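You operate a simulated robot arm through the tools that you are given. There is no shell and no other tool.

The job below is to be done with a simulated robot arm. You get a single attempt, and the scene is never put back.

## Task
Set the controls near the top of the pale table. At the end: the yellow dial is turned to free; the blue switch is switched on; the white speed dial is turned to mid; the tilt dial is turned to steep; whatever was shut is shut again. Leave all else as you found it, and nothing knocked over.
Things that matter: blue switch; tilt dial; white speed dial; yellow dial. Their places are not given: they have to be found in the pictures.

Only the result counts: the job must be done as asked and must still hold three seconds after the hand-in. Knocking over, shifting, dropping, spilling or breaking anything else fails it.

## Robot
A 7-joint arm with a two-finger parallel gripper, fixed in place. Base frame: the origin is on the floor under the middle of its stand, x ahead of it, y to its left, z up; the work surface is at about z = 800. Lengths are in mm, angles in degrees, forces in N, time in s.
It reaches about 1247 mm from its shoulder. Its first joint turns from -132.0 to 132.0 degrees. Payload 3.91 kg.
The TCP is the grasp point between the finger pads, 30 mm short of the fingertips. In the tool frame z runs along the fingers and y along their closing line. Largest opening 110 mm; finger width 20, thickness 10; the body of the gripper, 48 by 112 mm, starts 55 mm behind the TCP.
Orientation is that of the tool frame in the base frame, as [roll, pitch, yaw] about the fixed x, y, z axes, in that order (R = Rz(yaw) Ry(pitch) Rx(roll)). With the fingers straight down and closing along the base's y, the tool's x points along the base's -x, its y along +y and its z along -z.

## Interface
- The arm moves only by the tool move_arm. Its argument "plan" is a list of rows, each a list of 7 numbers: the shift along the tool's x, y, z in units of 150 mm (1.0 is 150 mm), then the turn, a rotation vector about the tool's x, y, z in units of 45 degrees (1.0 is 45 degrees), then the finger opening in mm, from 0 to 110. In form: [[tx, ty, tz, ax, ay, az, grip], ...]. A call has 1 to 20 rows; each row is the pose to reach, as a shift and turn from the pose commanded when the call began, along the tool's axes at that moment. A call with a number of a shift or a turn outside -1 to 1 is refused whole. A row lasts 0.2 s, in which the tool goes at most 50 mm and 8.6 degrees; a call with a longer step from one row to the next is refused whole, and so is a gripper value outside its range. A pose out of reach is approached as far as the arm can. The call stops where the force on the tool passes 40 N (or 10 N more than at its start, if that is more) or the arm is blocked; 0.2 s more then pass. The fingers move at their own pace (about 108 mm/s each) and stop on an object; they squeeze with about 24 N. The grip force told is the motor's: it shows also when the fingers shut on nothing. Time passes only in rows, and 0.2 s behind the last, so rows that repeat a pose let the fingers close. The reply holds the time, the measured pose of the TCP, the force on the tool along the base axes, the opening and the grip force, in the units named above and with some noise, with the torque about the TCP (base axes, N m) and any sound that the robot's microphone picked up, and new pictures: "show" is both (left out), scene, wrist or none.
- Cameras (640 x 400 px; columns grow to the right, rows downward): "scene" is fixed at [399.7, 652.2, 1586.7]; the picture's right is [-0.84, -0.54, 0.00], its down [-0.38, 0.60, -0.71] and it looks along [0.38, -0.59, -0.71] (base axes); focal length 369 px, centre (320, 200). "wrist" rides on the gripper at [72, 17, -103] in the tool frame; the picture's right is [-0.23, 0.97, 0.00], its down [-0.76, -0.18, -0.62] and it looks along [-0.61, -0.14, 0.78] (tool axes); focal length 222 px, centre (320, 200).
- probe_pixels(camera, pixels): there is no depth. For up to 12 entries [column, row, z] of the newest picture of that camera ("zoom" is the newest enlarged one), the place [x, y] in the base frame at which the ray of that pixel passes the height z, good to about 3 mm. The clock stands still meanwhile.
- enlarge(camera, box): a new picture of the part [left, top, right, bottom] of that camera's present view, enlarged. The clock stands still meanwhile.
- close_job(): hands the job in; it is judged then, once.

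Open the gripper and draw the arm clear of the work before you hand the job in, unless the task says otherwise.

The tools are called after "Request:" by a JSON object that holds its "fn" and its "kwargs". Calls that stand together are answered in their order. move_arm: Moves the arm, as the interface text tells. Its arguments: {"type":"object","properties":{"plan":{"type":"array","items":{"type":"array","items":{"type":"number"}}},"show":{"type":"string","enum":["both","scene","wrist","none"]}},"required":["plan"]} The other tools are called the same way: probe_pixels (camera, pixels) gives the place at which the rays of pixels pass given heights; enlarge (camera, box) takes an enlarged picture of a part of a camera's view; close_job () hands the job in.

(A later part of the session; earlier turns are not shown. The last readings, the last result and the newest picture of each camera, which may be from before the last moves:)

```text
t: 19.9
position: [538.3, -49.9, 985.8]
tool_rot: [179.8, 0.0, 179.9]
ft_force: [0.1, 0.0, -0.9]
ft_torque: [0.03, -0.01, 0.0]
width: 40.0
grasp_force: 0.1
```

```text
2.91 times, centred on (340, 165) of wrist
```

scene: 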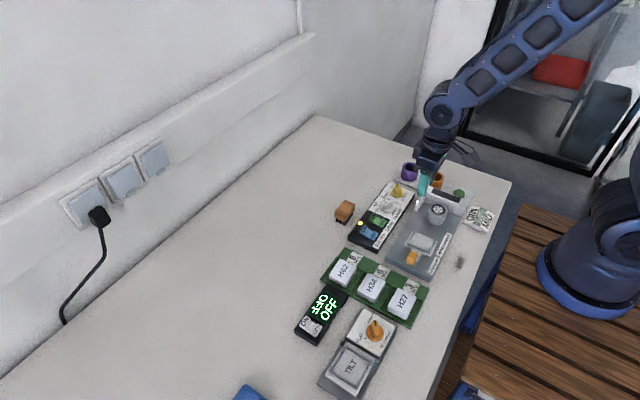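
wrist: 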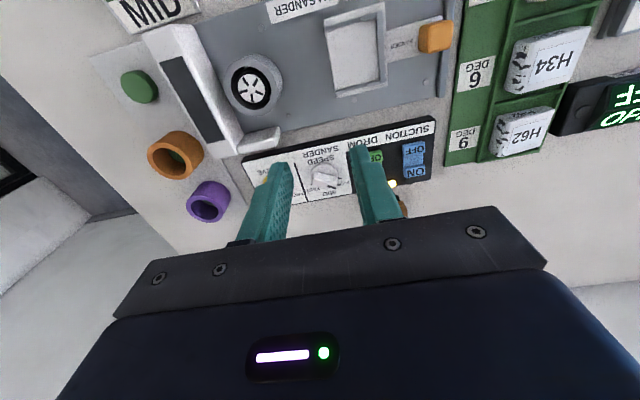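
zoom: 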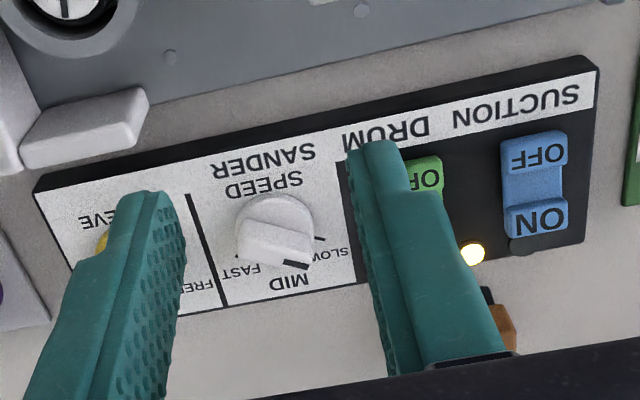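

The tilt pointer clearly points at STEEP. On the panel the lamps beside green and blue are dark, so blue is off; I open the fingers wide and move closer to read the dials.

Request:
{"fn": "move_arm", "kwargs": {"plan": [[-0.05, -0.1, 0.1, 0, 0, 0, 110], [-0.1, -0.2, 0.2, 0, 0, 0, 110], [-0.13, -0.3, 0.25, 0, 0, 0, 110]], "show": "wrist"}}

Request:
{"fn": "enlarge", "kwargs": {"camera": "wrist", "box": [240, 90, 400, 190]}}

```text
t: 20.7
position: [558.5, -96.6, 946.8]
tool_rot: [179.9, -0.1, 179.8]
ft_force: [-0.2, 0.3, -0.4]
ft_torque: [-0.04, -0.03, -0.01]
width: 110.1
grasp_force: 0.1
```

wrist: 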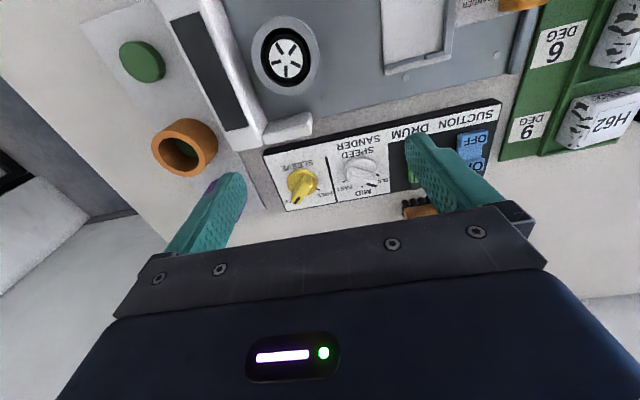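

```text
4.00 times, centred on (320, 140) of wrist
```

zoom: 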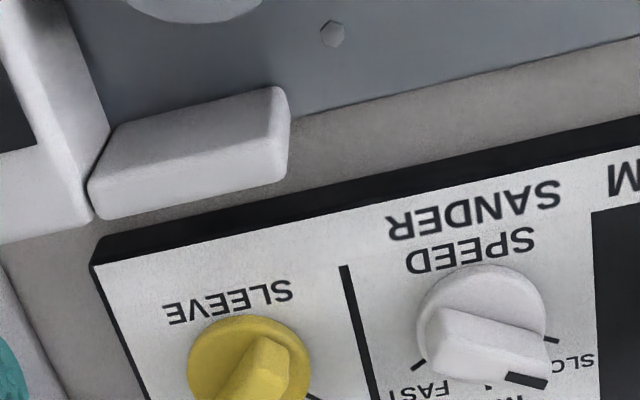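

The fingers are out of the way; I enlarge the two dials around (300,185) and (362,170).

Request:
{"fn": "enlarge", "kwargs": {"camera": "wrist", "box": [260, 140, 400, 220]}}

Request:
{"fn": "probe_pixels", "kwargs": {"camera": "scene", "pixels": [[420, 203, 830], [420, 203, 850], [415, 212, 800], [397.5, 192, 830], [397.5, 192, 820], [387.5, 208, 820], [387.5, 208, 830], [368.5, 231, 820], [372.5, 237, 820], [364, 223, 820], [360, 223, 815], [355.5, 230.3, 815]]}}

```text
4.57 times, centred on (330, 180) of wrist
```

zoom: 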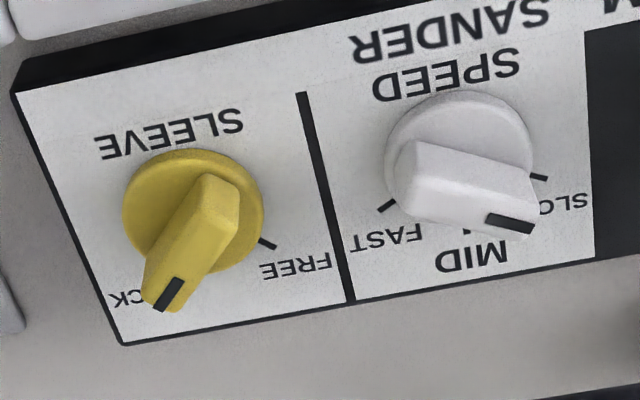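

```text
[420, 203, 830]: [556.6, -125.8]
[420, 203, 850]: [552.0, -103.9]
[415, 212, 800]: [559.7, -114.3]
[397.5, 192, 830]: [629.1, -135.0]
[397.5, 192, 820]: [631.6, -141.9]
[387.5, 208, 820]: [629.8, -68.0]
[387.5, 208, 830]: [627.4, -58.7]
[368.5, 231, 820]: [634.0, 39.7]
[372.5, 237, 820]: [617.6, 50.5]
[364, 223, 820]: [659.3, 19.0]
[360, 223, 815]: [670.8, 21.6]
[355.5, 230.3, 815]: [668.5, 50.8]
```

SLOW tick shows at zoom (538,177), MID at (467,228), FAST at (388,207), FREE at (267,244). I triangulate SLOW and FREE ticks with the scene camera for the panel's face height.

Request:
{"fn": "probe_pixels", "kwargs": {"camera": "scene", "pixels": [[380.1, 211.6, 800], [380.1, 211.6, 820], [380.1, 211.6, 840], [389.9, 195.5, 800], [389.9, 195.5, 820], [389.9, 195.5, 840], [388.2, 183, 800], [388.2, 183, 820], [388.2, 183, 840]]}}

Request:
{"fn": "probe_pixels", "kwargs": {"camera": "wrist", "pixels": [[377.7, 175, 800], [377.7, 175, 820], [377.7, 175, 840], [318.4, 189.6, 800], [318.4, 189.6, 820], [318.4, 189.6, 840], [286.7, 211.5, 800], [286.7, 211.5, 820], [286.7, 211.5, 840]]}}

```text
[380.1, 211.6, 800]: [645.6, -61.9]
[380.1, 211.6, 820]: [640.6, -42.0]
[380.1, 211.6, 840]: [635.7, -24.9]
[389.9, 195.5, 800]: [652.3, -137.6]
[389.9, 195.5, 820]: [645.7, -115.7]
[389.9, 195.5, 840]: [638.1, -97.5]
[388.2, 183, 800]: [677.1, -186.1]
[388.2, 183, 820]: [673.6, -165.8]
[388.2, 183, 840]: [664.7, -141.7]
```

```text
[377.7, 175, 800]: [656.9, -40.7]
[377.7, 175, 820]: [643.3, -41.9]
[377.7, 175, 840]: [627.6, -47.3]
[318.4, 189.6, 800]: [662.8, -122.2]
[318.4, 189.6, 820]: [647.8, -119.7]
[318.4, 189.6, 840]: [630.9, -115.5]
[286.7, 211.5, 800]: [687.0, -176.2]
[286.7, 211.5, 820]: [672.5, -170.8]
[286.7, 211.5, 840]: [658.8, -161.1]
```

The face comes out at about z = 819. I probe the ticks at that height and the discs a bit higher.

Request:
{"fn": "probe_pixels", "kwargs": {"camera": "wrist", "pixels": [[377.7, 175, 819], [344.9, 181.5, 819], [362.2, 186.1, 819], [318.4, 189.6, 819], [360.4, 170.2, 828], [302, 183.3, 828], [376.4, 186, 843], [366.5, 183.9, 843], [297.5, 204.5, 843], [292, 201.5, 843], [276, 187, 828], [317, 183, 828]]}}

Request:
{"fn": "enlarge", "kwargs": {"camera": "wrist", "box": [270, 150, 340, 210]}}

Request:
{"fn": "enlarge", "kwargs": {"camera": "wrist", "box": [330, 140, 400, 200]}}

```text
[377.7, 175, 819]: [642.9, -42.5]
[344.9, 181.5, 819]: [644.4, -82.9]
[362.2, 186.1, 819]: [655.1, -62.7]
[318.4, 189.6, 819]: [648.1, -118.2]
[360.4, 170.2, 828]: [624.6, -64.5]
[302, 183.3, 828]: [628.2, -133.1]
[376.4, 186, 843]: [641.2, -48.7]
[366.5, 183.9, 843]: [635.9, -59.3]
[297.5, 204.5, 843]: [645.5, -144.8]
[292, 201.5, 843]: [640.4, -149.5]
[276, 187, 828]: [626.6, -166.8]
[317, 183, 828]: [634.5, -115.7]
```

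```text
6.67 times, centred on (305, 180) of wrist
```

zoom: 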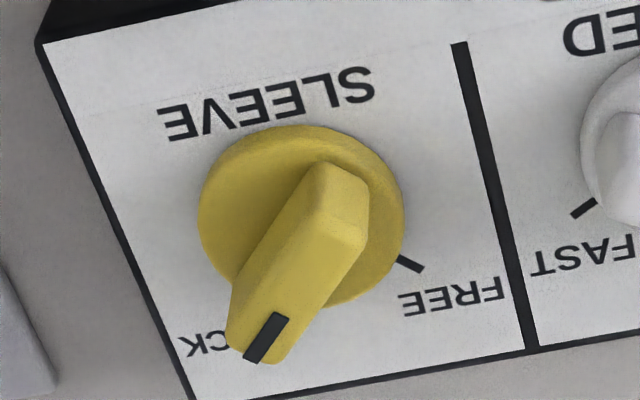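

```text
6.67 times, centred on (365, 170) of wrist
```

zoom: 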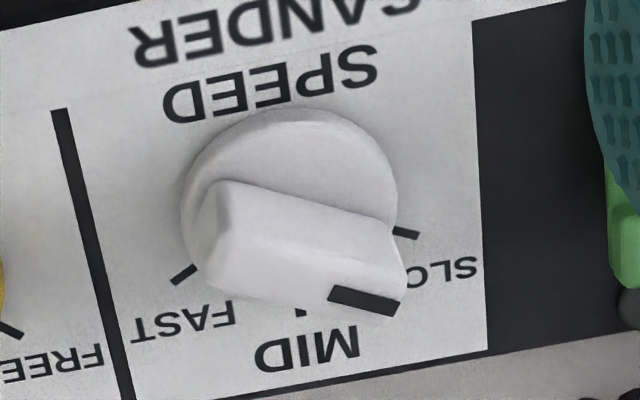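

Speed's ticks give SLOW (643,-42), MID (655,-63), FAST (644,-83), so its centre is near (633,-63) with the pointer at about +58° (SLOW). I move above it while turning the gripper 45°.

Request:
{"fn": "move_arm", "kwargs": {"plan": [[-0.083, 0.038, 0.0, 0, 0, -0.1667, 60], [-0.167, 0.075, 0.02, 0, 0, -0.3333, 44], [-0.25, 0.113, 0.04, 0, 0, -0.5, 44], [-0.333, 0.15, 0.06, 0, 0, -0.6667, 44], [-0.417, 0.188, 0.07, 0, 0, -0.8333, 44], [-0.5, 0.225, 0.08, 0, 0, -1.0, 44]], "show": "none"}}

Request:
{"fn": "move_arm", "kwargs": {"plan": [[0, 0, 0, 0, 0, -0.144, 44], [0, 0, 0, 0, 0, -0.289, 44], [0, 0, 0, 0, 0, -0.289, 44]], "show": "both"}}

Request:
{"fn": "enlarge", "kwargs": {"camera": "wrist", "box": [240, 90, 400, 190]}}

```text
t: 22.1
position: [633.1, -62.5, 933.3]
tool_rot: [179.8, -0.1, -135.0]
ft_force: [-0.2, -0.9, 0.1]
ft_torque: [0.0, 0.0, 0.03]
width: 44.2
grasp_force: 0.1
```

```text
t: 22.9
position: [633.1, -62.2, 933.5]
tool_rot: [180.0, 0.0, -122.1]
ft_force: [-1.2, -0.5, 0.3]
ft_torque: [0.01, -0.04, 0.03]
width: 44.4
grasp_force: 0.0
```

scene: 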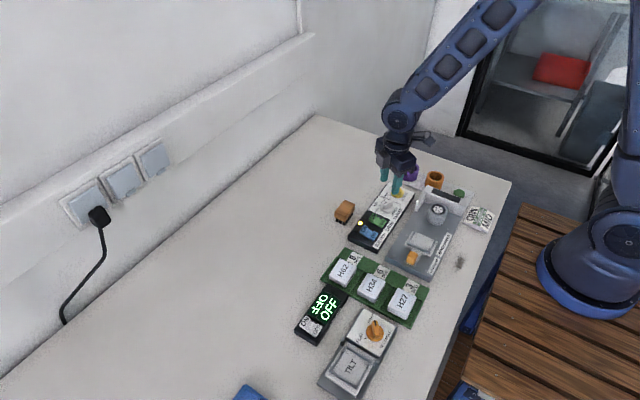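
wrist: 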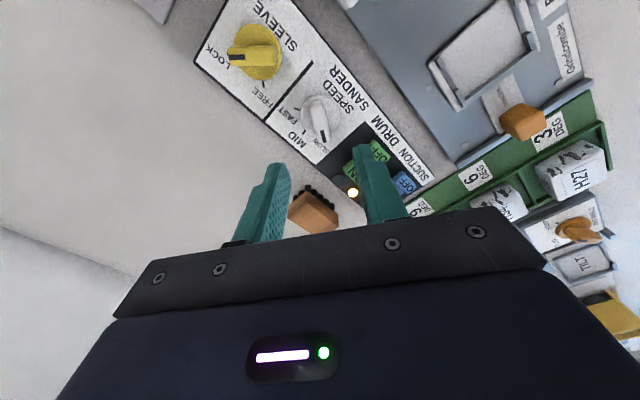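

```text
4.00 times, centred on (320, 140) of wrist
```

zoom: 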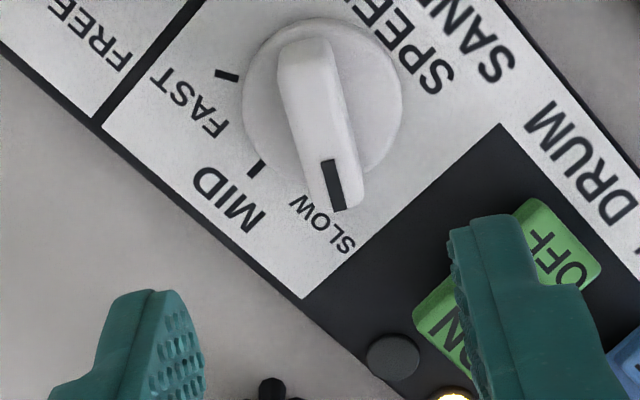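

The white pointer hides the SLOW tick and its bar lines up with the fingers. I descend to TCP z about 886 and recheck the centring.

Request:
{"fn": "move_arm", "kwargs": {"plan": [[0, 0, 0.16, 0, 0, 0, 44], [0, 0, 0.317, 0, 0, 0, 44], [0, 0, 0.317, 0, 0, 0, 44]], "show": "wrist"}}

Request:
{"fn": "enlarge", "kwargs": {"camera": "wrist", "box": [256, 100, 384, 180]}}

Request:
{"fn": "enlarge", "kwargs": {"camera": "scene", "box": [340, 150, 440, 230]}}

```text
t: 23.7
position: [632.2, -60.6, 886.6]
tool_rot: [179.9, 0.1, -122.1]
ft_force: [-0.2, 1.1, -0.1]
ft_torque: [0.0, 0.01, 0.02]
width: 44.1
grasp_force: 0.2
```

wrist: 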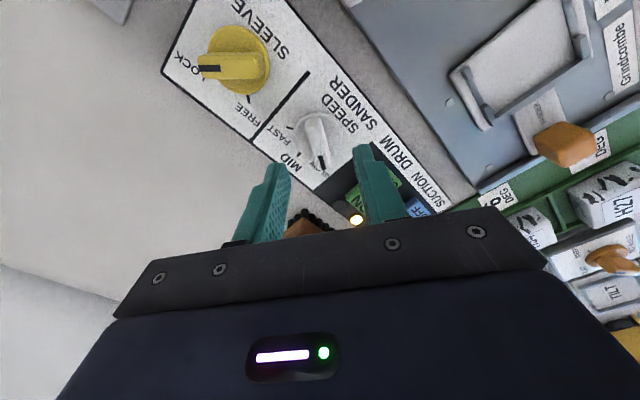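

```text
5.00 times, centred on (320, 140) of wrist
```

zoom: 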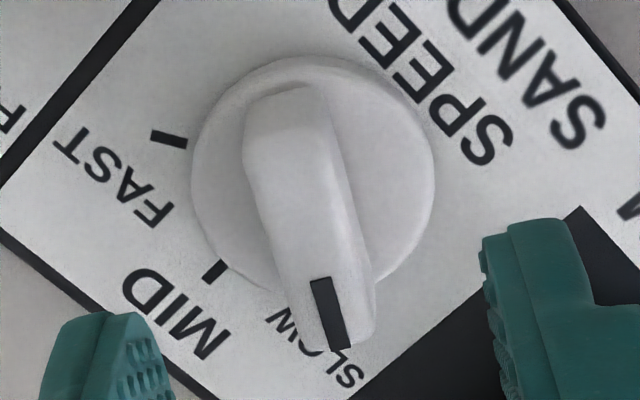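

```text
5.00 times, centred on (390, 190) of scene
```

zoom: 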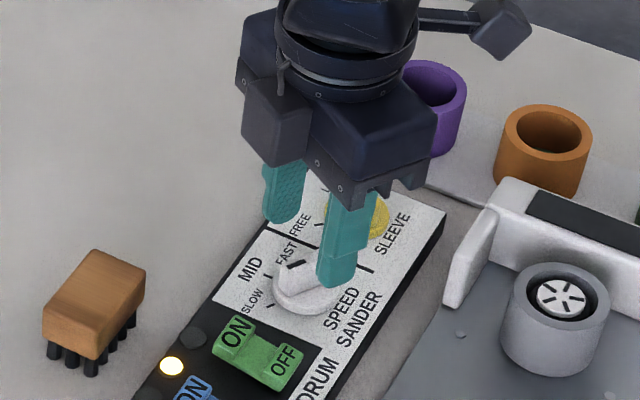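

The ticks (MID (216,271), FAST (168,139) in zoom) put the dial's centre within about 1-2 mm of the grasp point. I nudge 1 mm and descend to TCP z about 872, fingers 40 mm apart.

Request:
{"fn": "move_arm", "kwargs": {"plan": [[0.007, 0, 0.0, 0, 0, 0, 40], [0.007, 0, 0.05, 0, 0, 0, 40], [0.007, 0, 0.097, 0, 0, 0, 40], [0.007, 0, 0.097, 0, 0, 0, 40]], "show": "wrist"}}

Request:
{"fn": "enlarge", "kwargs": {"camera": "wrist", "box": [256, 100, 384, 180]}}

Request:
{"fn": "enlarge", "kwargs": {"camera": "scene", "box": [360, 180, 420, 220]}}

```text
t: 24.7
position: [631.4, -62.7, 871.3]
tool_rot: [179.9, 0.0, -122.1]
ft_force: [0.8, -0.7, -0.3]
ft_torque: [0.02, 0.01, -0.03]
width: 39.9
grasp_force: 0.1
```

wrist: 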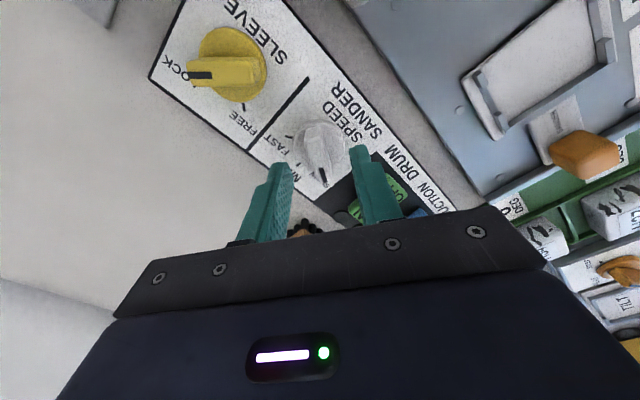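

```text
5.00 times, centred on (320, 140) of wrist
```

zoom: 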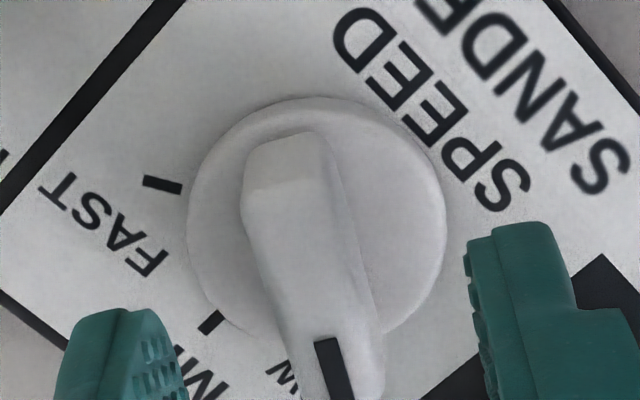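

```text
10.00 times, centred on (390, 200) of scene
```

zoom: 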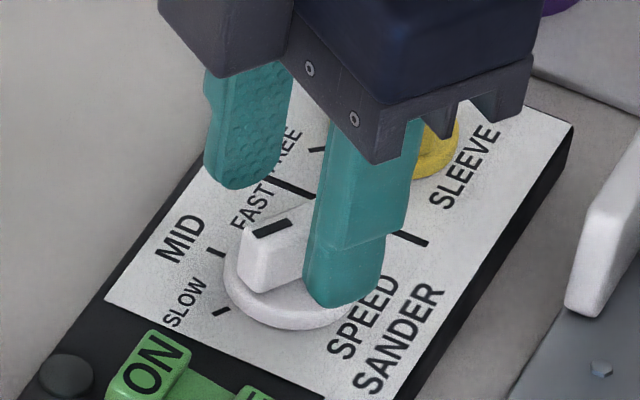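

The fingers straddle the bar; image comparison with the tilt grip suggests the axis is 1-2 mm toward the camera. I shift 1.5 mm, lower 1.5 mm more and close.

Request:
{"fn": "move_arm", "kwargs": {"plan": [[0.01, 0.0, 0.01, 0, 0, 0, 40], [0.01, 0.0, 0.01, 0, 0, 0, 20], [0.01, 0.0, 0.01, 0, 0, 0, 8], [0.01, 0.0, 0.01, 0, 0, 0, 8]], "show": "wrist"}}

Request:
{"fn": "enlarge", "kwargs": {"camera": "wrist", "box": [256, 100, 384, 180]}}

```text
t: 25.7
position: [631.0, -62.8, 869.5]
tool_rot: [179.8, -0.1, -122.1]
ft_force: [-8.8, 10.8, -0.6]
ft_torque: [0.5, 0.04, 0.01]
width: 12.0
grasp_force: 45.2
```

wrist: 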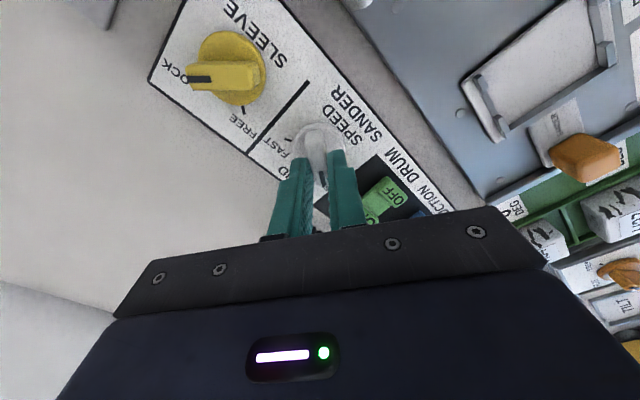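

```text
5.00 times, centred on (320, 140) of wrist
```

zoom: 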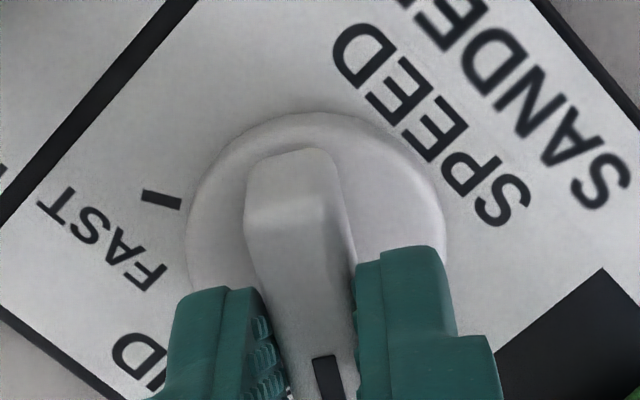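

The white knob is held at 12.0 mm with only about 14 N of side force. I turn it clockwise toward MID, with a small compensation.

Request:
{"fn": "move_arm", "kwargs": {"plan": [[0, 0.004, 0, 0, 0, 0, 8], [0, 0.0028, 0, 0, 0, 0.15, 8], [0.0003, 0.0017, 0, 0, 0, 0.3, 8], [0.0006, 0.0005, 0, 0, 0, 0.45, 8], [0.0011, -0.0006, 0, 0, 0, 0.6, 8]], "show": "wrist"}}

```text
t: 26.9
position: [631.7, -64.0, 869.8]
tool_rot: [179.9, -0.3, -149.3]
ft_force: [-11.3, 19.2, -31.0]
ft_torque: [0.52, 0.1, -0.08]
width: 11.7
grasp_force: 44.0
```

wrist: 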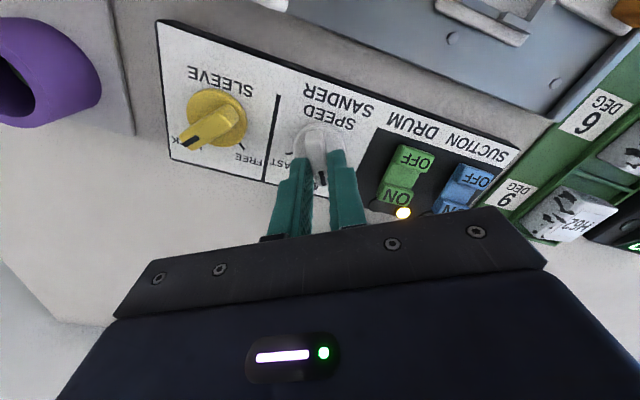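

It has turned 27° (yaw -149.3) with -31 N in z and about 22 N along tool y. I relieve both slightly and continue the remaining 30° to MID.

Request:
{"fn": "move_arm", "kwargs": {"plan": [[0, 0.005, 0.005, 0, 0, 0, 8], [0, 0.005, 0.005, 0, 0, 0.15, 8], [0, 0.005, 0.005, 0, 0, 0.3, 8], [0, 0.004, 0.005, 0, 0, 0.45, 8], [0, 0.003, 0.005, 0, 0, 0.6, 8], [0, 0.003, 0.005, 0, 0, 0.68, 8]], "show": "wrist"}}

Request:
{"fn": "enlarge", "kwargs": {"camera": "wrist", "box": [256, 100, 384, 180]}}

```text
t: 28.3
position: [631.5, -64.4, 871.4]
tool_rot: [179.8, 0.1, -179.9]
ft_force: [-4.4, -19.1, -0.6]
ft_torque: [-0.45, 1.52, 0.04]
width: 12.0
grasp_force: 44.7
```

wrist: 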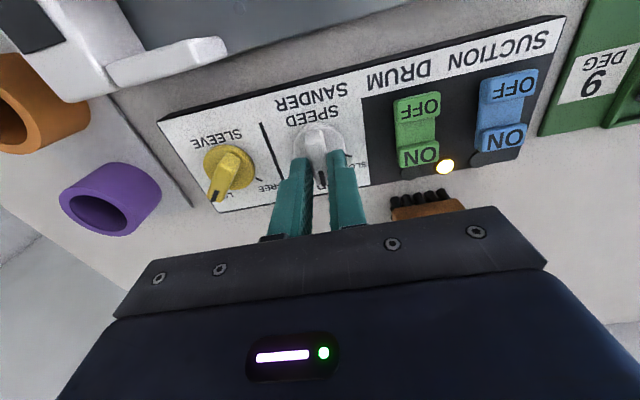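

```text
5.00 times, centred on (320, 140) of wrist
```

zoom: 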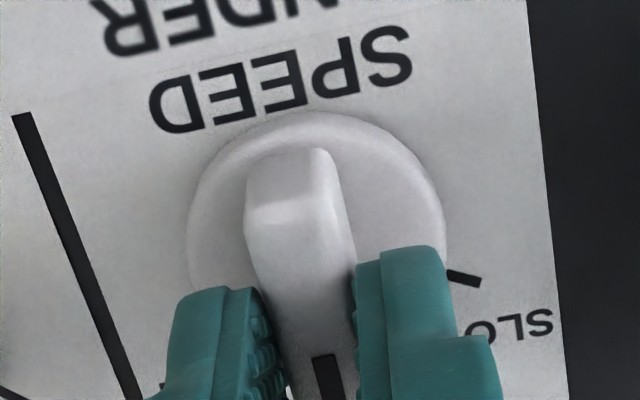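

The grip is now at yaw -179.9, so the pointer should be on MID. I open, rise, and check.

Request:
{"fn": "move_arm", "kwargs": {"plan": [[0, 0, 0, 0, 0, 0, 40], [0, 0, 0, 0, 0, 0, 40], [0, 0, -0.2, 0, 0, 0, 40], [0.1, 0, -0.4, 0, 0, 0, 40], [0.3, 0, -0.45, 0, 0, 0, 100], [0.4, 0, -0.45, 0, 0, 0, 100]], "show": "both"}}

Request:
{"fn": "enlarge", "kwargs": {"camera": "wrist", "box": [250, 120, 400, 220]}}

Request:
{"fn": "enlarge", "kwargs": {"camera": "scene", "box": [345, 170, 425, 250]}}

```text
t: 29.7
position: [570.1, -64.1, 937.3]
tool_rot: [179.9, -0.1, -179.7]
ft_force: [0.0, 0.0, 0.0]
ft_torque: [0.01, 0.02, -0.01]
width: 99.8
grasp_force: 0.1
```

scene: 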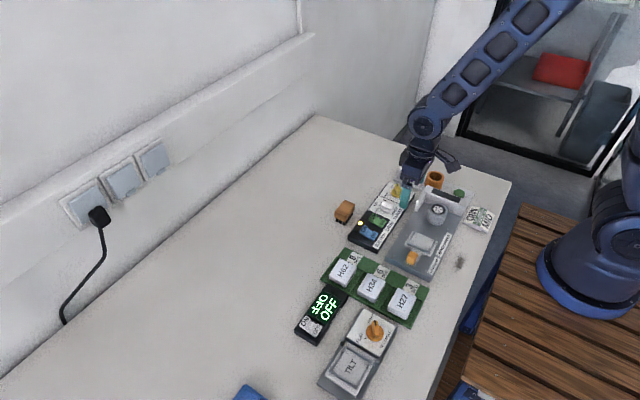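
wrist: 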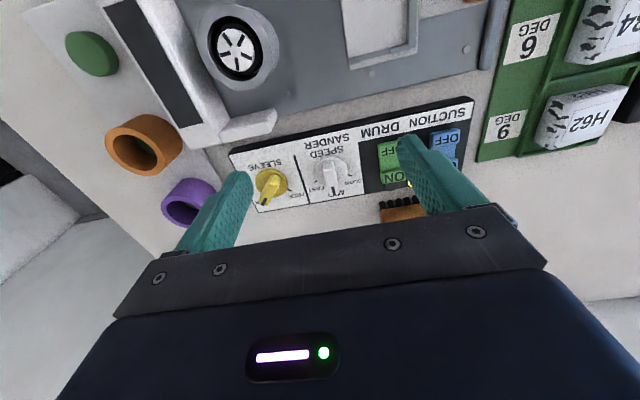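

```text
4.00 times, centred on (325, 170) of wrist
```

zoom: 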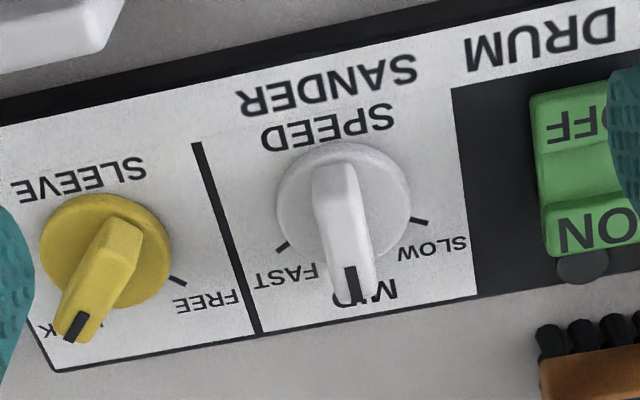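

```text
5.00 times, centred on (385, 210) of scene
```

zoom: 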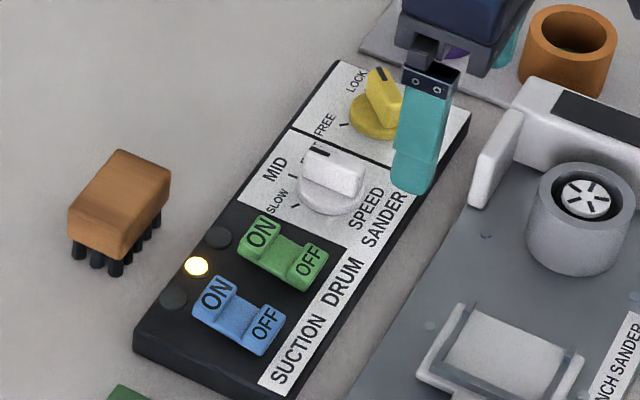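

The pointer covers the MID tick, but I want its angle exactly, so I enlarge the white dial further.

Request:
{"fn": "enlarge", "kwargs": {"camera": "wrist", "box": [305, 150, 361, 200]}}

Request:
{"fn": "enlarge", "kwargs": {"camera": "scene", "box": [370, 185, 410, 225]}}

```text
8.00 times, centred on (333, 175) of wrist
```

zoom: 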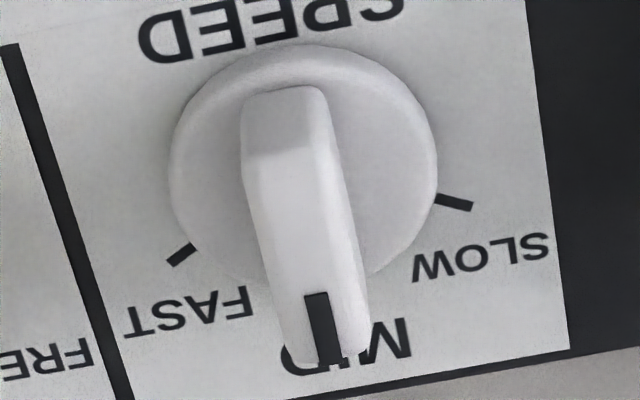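

```text
10.00 times, centred on (390, 205) of scene
```

zoom: 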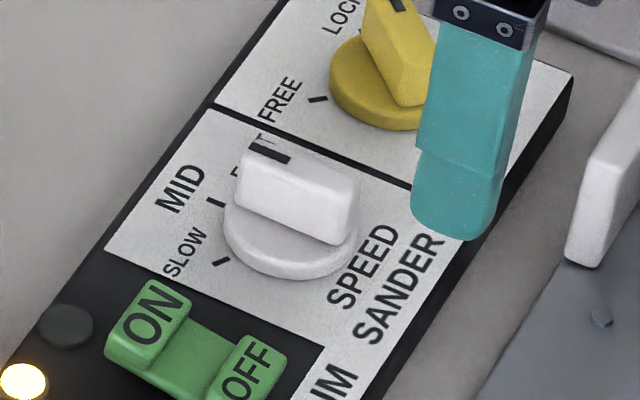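

The white pointer measures about -2° against MID at about -1°: good. Next the yellow dial: its pointer (LOCK) measures -45°, FREE about +45°, centre near (631.5,-135). I move above it and turn the gripper to match.

Request:
{"fn": "move_arm", "kwargs": {"plan": [[-0.068, -0.079, 0, 0, 0, 0.1667, 60], [-0.136, -0.158, 0, 0, 0, 0.3333, 44], [-0.205, -0.237, 0, 0, 0, 0.5, 44], [-0.273, -0.315, 0, 0, 0, 0.6667, 44], [-0.341, -0.394, 0, 0, 0, 0.8333, 44], [-0.409, -0.473, 0, 0, 0, 1.0, 44], [-0.409, -0.473, 0, 0, 0, 1.0, 44]], "show": "both"}}

Request:
{"fn": "enlarge", "kwargs": {"camera": "wrist", "box": [240, 80, 400, 180]}}

```text
t: 31.3
position: [634.2, -135.8, 938.1]
tool_rot: [180.0, -0.1, 135.1]
ft_force: [0.3, -1.3, 0.0]
ft_torque: [0.03, 0.0, -0.01]
width: 44.1
grasp_force: 0.0
```

scene: 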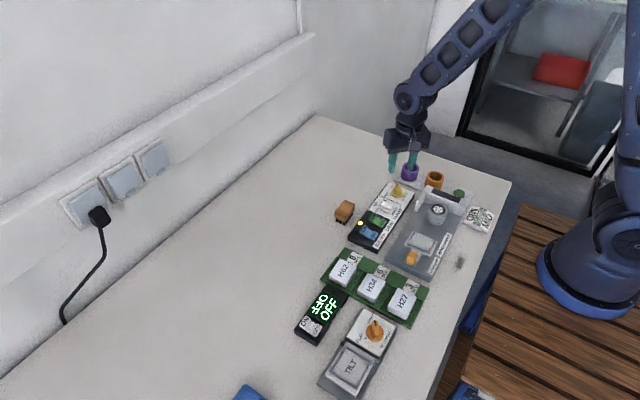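
wrist: 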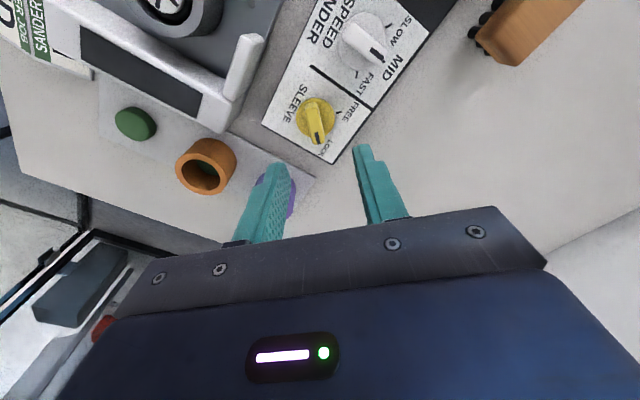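

```text
4.00 times, centred on (320, 130) of wrist
```

zoom: 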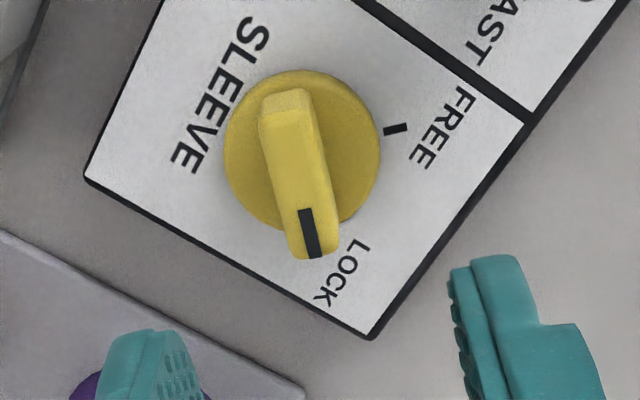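

The yellow pointer (mark (303,210)-(315,257)) lines up with the fingers, and its centre sits about 4.4 mm toward the left finger. I shift and descend to about z = 887.

Request:
{"fn": "move_arm", "kwargs": {"plan": [[0.005, -0.029, 0.1, 0, 0, 0, 44], [0.005, -0.029, 0.22, 0, 0, 0, 44], [0.005, -0.029, 0.34, 0, 0, 0, 44], [0.005, -0.029, 0.34, 0, 0, 0, 44]], "show": "wrist"}}

Request:
{"fn": "enlarge", "kwargs": {"camera": "wrist", "box": [256, 100, 384, 180]}}

Request:
{"fn": "enlarge", "kwargs": {"camera": "scene", "box": [360, 140, 440, 220]}}

```text
t: 32.3
position: [628.5, -137.9, 886.8]
tool_rot: [-180.0, -0.1, 135.3]
ft_force: [0.4, -0.4, 0.0]
ft_torque: [0.01, 0.01, 0.01]
width: 44.1
grasp_force: 0.0
```

wrist: 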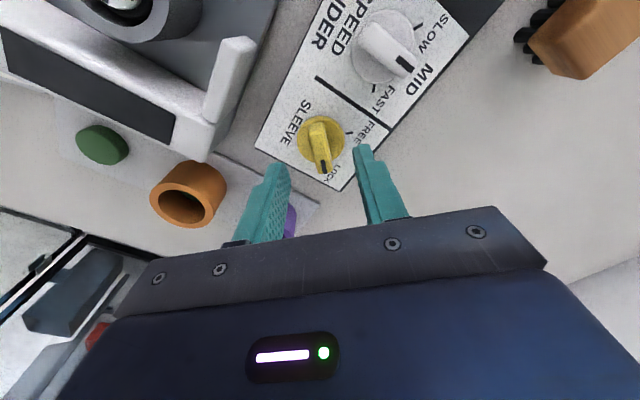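

```text
5.00 times, centred on (320, 140) of wrist
```

zoom: 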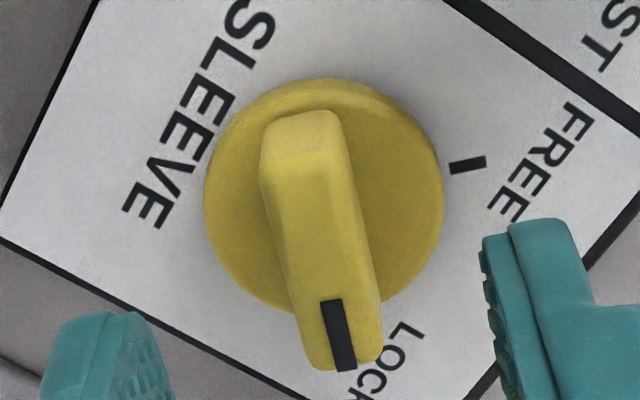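

```text
5.00 times, centred on (400, 180) of scene
```

zoom: 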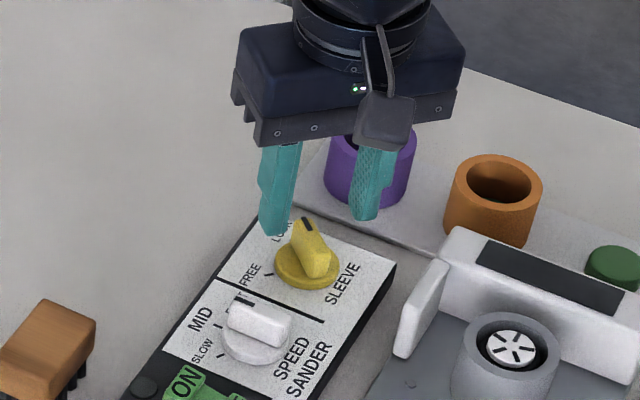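

Centring is now within 1 mm. I correct half a millimetre, descend to about z = 869.5 and close on the yellow bar.

Request:
{"fn": "move_arm", "kwargs": {"plan": [[0.004, 0.004, 0.04, 0, 0, 0, 40], [0.004, 0.004, 0.08, 0, 0, 0, 40], [0.004, 0.004, 0.115, 0, 0, 0, 40], [0.004, 0.004, 0.115, 0, 0, 0, 40], [0.004, 0.004, 0.115, 0, 0, 0, 20], [0.004, 0.004, 0.115, 0, 0, 0, 8], [0.004, 0.004, 0.115, 0, 0, 0, 8]], "show": "wrist"}}

Request:
{"fn": "enlarge", "kwargs": {"camera": "wrist", "box": [256, 100, 384, 180]}}

```text
t: 33.9
position: [629.4, -136.3, 869.6]
tool_rot: [-180.0, -0.2, 135.3]
ft_force: [4.2, 4.9, -4.6]
ft_torque: [0.13, -0.15, -0.03]
width: 11.8
grasp_force: 45.2
```

wrist: 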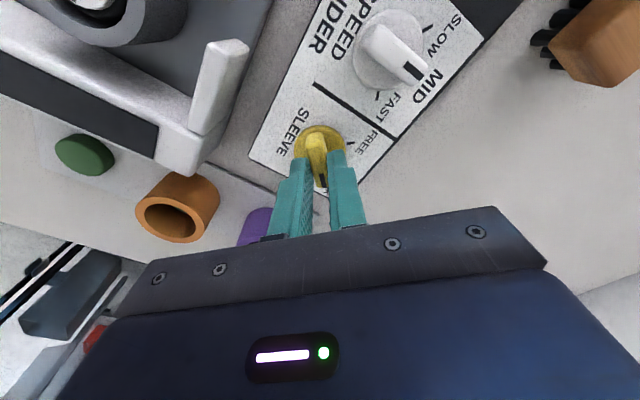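

```text
5.00 times, centred on (320, 140) of wrist
```

zoom: 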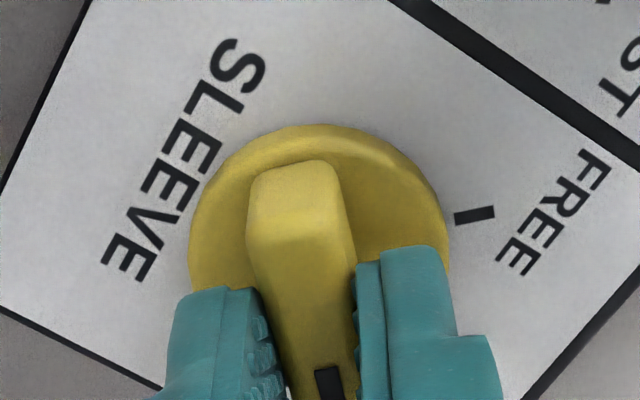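

The yellow knob is held at 11.8 mm with little force. I turn it counter-clockwise toward FREE, first 45°.

Request:
{"fn": "move_arm", "kwargs": {"plan": [[0, 0, 0, 0, 0, -0.15, 8], [0, 0, 0, 0, 0, -0.3, 8], [0, 0, 0, 0, 0, -0.45, 8], [0, 0, 0, 0, 0, -0.6, 8], [0, 0, 0, 0, 0, -0.75, 8], [0, 0, 0, 0, 0, -0.9, 8], [0, 0, 0, 0, 0, -1.0, 8]], "show": "wrist"}}

```text
t: 35.5
position: [630.0, -136.1, 869.5]
tool_rot: [180.0, 0.1, -179.6]
ft_force: [14.9, 12.9, 25.6]
ft_torque: [0.35, -0.69, 0.0]
width: 11.8
grasp_force: 45.5
```

wrist: 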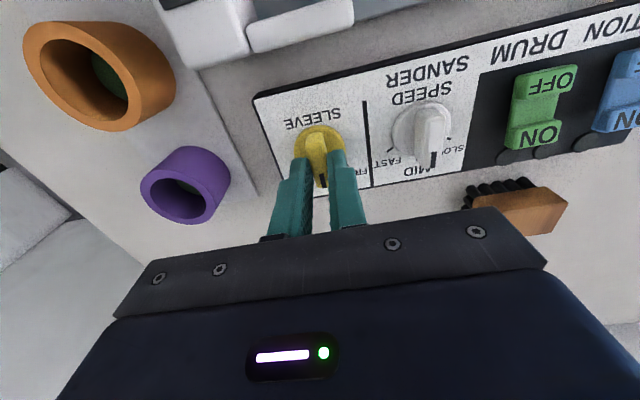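

The dial is halfway (yaw -179.6) with light side forces and 26 N upward. I ease up 0.6 mm, nudge +y and continue the other 44° to FREE.

Request:
{"fn": "move_arm", "kwargs": {"plan": [[0, 0.004, -0.004, 0, 0, 0, 8], [0, 0.004, -0.004, 0, 0, -0.15, 8], [0, 0.004, -0.004, 0, 0, -0.3, 8], [0, 0.004, -0.004, 0, 0, -0.45, 8], [0, 0.004, -0.004, 0, 0, -0.6, 8], [0, 0.004, -0.004, 0, 0, -0.75, 8], [0, 0.004, -0.004, 0, 0, -0.9, 8], [0, 0.004, -0.004, 0, 0, -0.99, 8]], "show": "wrist"}}

Request:
{"fn": "enlarge", "kwargs": {"camera": "wrist", "box": [256, 100, 384, 180]}}

```text
t: 37.3
position: [630.0, -135.8, 869.1]
tool_rot: [179.8, 0.0, -135.1]
ft_force: [26.5, 5.2, -7.9]
ft_torque: [-0.25, -0.25, -0.01]
width: 11.8
grasp_force: 45.1
```

wrist: 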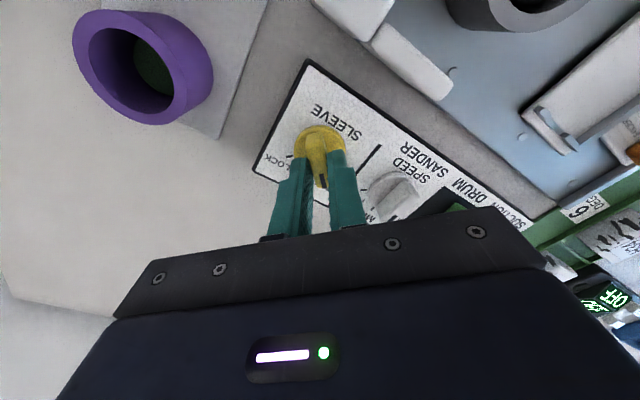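

```text
5.00 times, centred on (320, 140) of wrist
```

zoom: 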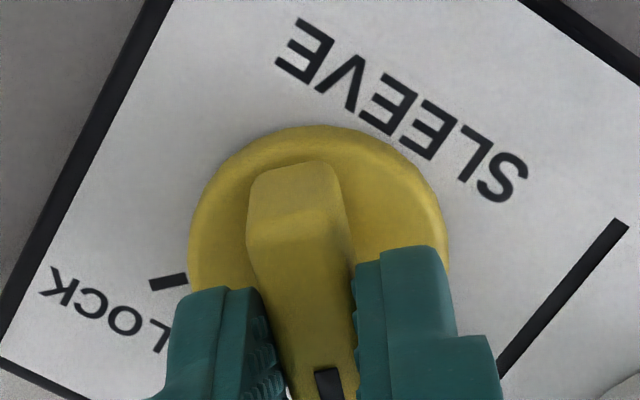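

The grip reached yaw -135.1 (pointer about +45°). I open, rise and check the yellow pointer against FREE.

Request:
{"fn": "move_arm", "kwargs": {"plan": [[0, 0, 0, 0, 0, 0, 40], [0, 0, 0, 0, 0, 0, 40], [0, 0, -0.2, 0, 0, 0, 40], [0, 0, -0.45, 0, 0, 0, 60], [0, 0, -0.45, 0, 0, 0, 100]], "show": "both"}}

Request:
{"fn": "enlarge", "kwargs": {"camera": "wrist", "box": [256, 80, 384, 160]}}

Request:
{"fn": "enlarge", "kwargs": {"camera": "scene", "box": [345, 170, 425, 250]}}

```text
t: 38.5
position: [628.6, -135.5, 936.2]
tool_rot: [180.0, 0.1, -135.2]
ft_force: [-0.3, -0.1, 0.2]
ft_torque: [0.01, 0.0, 0.0]
width: 100.2
grasp_force: 0.1
```

scene: 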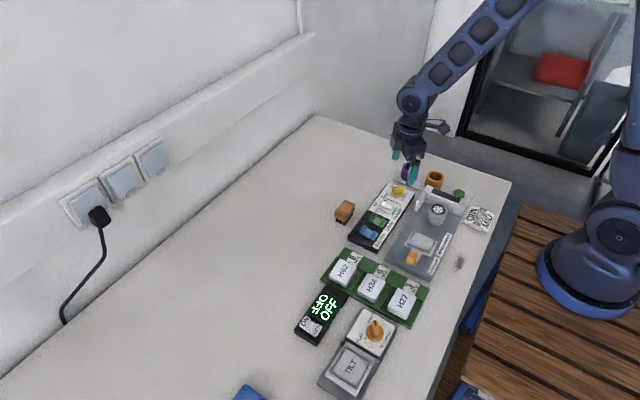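
wrist: 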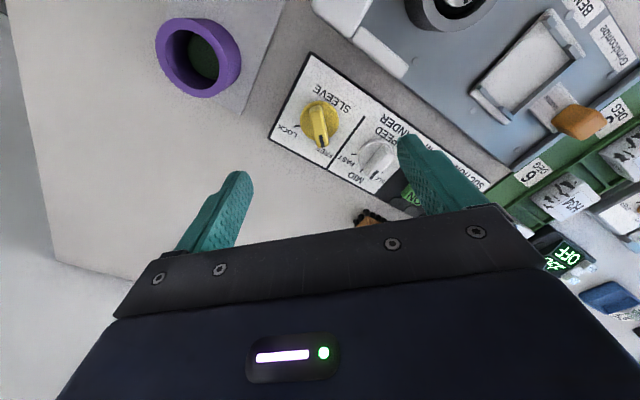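

```text
5.00 times, centred on (320, 120) of wrist
```

zoom: 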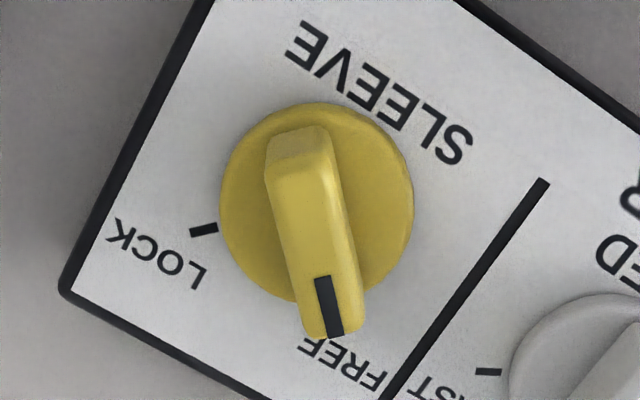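

```text
5.00 times, centred on (385, 210) of scene
```

zoom: 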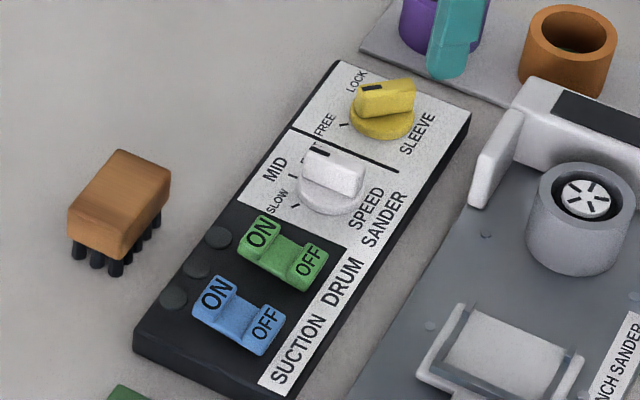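

The panel's middle lamp went dark as the sleeve went to FREE, and the yellow pointer covers the FREE tick. I enlarge the scene at both done dials and the tilt knob once more for accuracy.

Request:
{"fn": "enlarge", "kwargs": {"camera": "scene", "box": [355, 310, 395, 350]}}

Request:
{"fn": "enlarge", "kwargs": {"camera": "scene", "box": [378, 180, 410, 212]}}

Request:
{"fn": "enlarge", "kwargs": {"camera": "scene", "box": [345, 215, 395, 255]}}

```text
10.00 times, centred on (375, 330) of scene
```

zoom: 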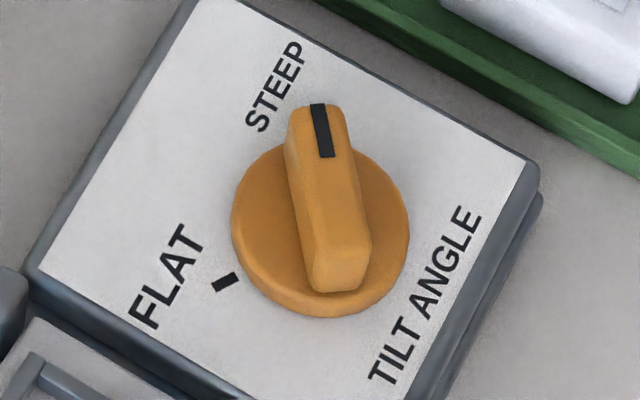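

```text
12.50 times, centred on (394, 196) of scene
```

zoom: 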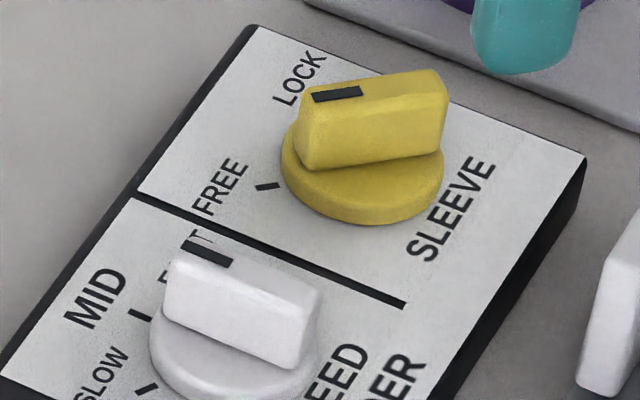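

```text
10.00 times, centred on (370, 235) of scene
```

zoom: 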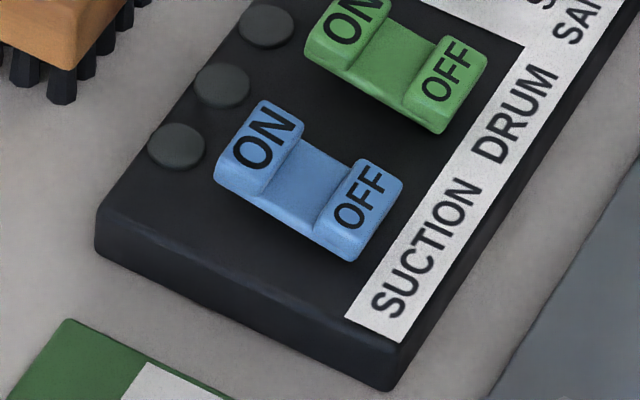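

Yellow and white dials read FREE and MID, and the tilt pointer sits on STEEP. All three lamps are dark, so the blue rocker still needs pressing at its ON end; I move over for a closer look at it.

Request:
{"fn": "move_arm", "kwargs": {"plan": [[-0.07, 0.15, -0.1, 0, 0, 0.1667, 100], [-0.14, 0.3, -0.1, 0, 0, 0.3333, 100], [-0.21, 0.45, -0.1, 0, 0, 0.5, 100], [-0.28, 0.6, -0.1, 0, 0, 0.6667, 100], [-0.35, 0.75, -0.1, 0, 0, 0.8333, 100], [-0.421, 0.898, -0.1, 0, 0, 1.0, 100]], "show": "none"}}

Request:
{"fn": "move_arm", "kwargs": {"plan": [[0, 0.16, 0.0, 0, 0, 0, 100], [0, 0.28, 0.1, 0, 0, 0, 100], [0, 0.28, 0.1, 0, 0, 0, 100]], "show": "both"}}

Request:
{"fn": "enlarge", "kwargs": {"camera": "wrist", "box": [250, 100, 410, 200]}}

```text
t: 39.9
position: [580.4, 3.6, 952.4]
tool_rot: [179.9, -0.1, 179.7]
ft_force: [0.1, 0.0, -0.6]
ft_torque: [0.01, 0.0, 0.01]
width: 100.1
grasp_force: 0.1
```

```text
t: 40.7
position: [579.8, 45.0, 936.0]
tool_rot: [179.9, -0.1, 179.8]
ft_force: [0.1, 0.4, -0.3]
ft_torque: [-0.02, -0.01, -0.01]
width: 100.1
grasp_force: 0.1
```

scene: 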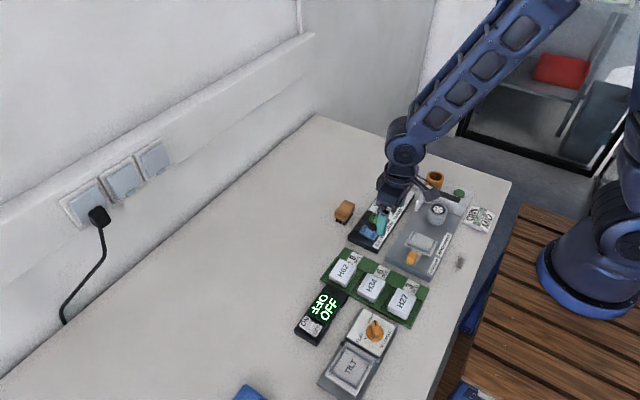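
wrist: 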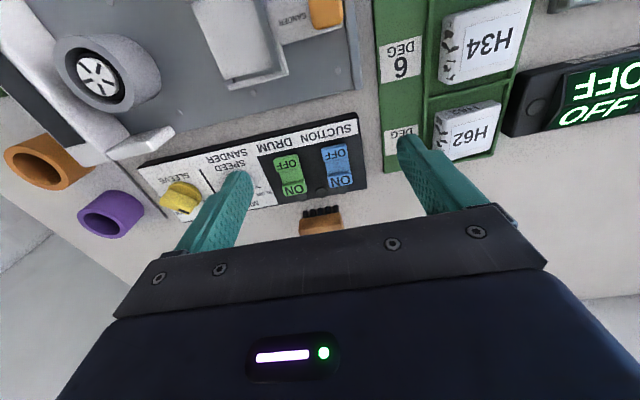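

```text
4.00 times, centred on (330, 150) of wrist
```

zoom: 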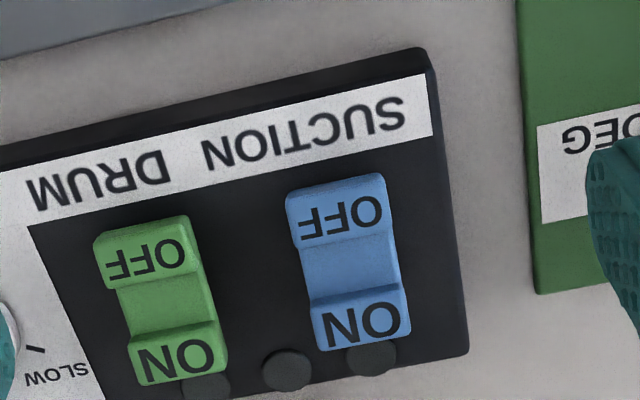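

The blue rocker's ON pad is at zoom (361,323) and OFF at (342,220). I triangulate both pads against the scene camera to get their heights.

Request:
{"fn": "probe_pixels", "kwargs": {"camera": "scene", "pixels": [[364.2, 229.2, 820], [364.2, 229.2, 830], [364.2, 229.2, 840], [374.2, 235, 820], [374.2, 235, 830], [374.2, 235, 840]]}}

Request:
{"fn": "probe_pixels", "kwargs": {"camera": "wrist", "pixels": [[340.25, 180.75, 820], [340.25, 180.75, 830], [340.25, 180.75, 840], [335.5, 155, 820], [335.5, 155, 830], [335.5, 155, 840], [340, 186, 830], [349.5, 174.5, 830], [327.5, 177, 830]]}}

```text
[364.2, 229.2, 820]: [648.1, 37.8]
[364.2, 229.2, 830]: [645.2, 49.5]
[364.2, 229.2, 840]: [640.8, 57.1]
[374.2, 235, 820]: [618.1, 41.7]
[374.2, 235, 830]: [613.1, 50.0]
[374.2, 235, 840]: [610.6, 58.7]
```

```text
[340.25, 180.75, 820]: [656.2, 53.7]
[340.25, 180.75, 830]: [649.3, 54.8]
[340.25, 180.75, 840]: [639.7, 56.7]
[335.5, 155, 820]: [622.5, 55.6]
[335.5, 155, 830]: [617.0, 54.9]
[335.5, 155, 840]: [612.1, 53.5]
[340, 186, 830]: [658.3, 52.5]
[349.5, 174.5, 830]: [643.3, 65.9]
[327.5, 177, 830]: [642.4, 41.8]
```

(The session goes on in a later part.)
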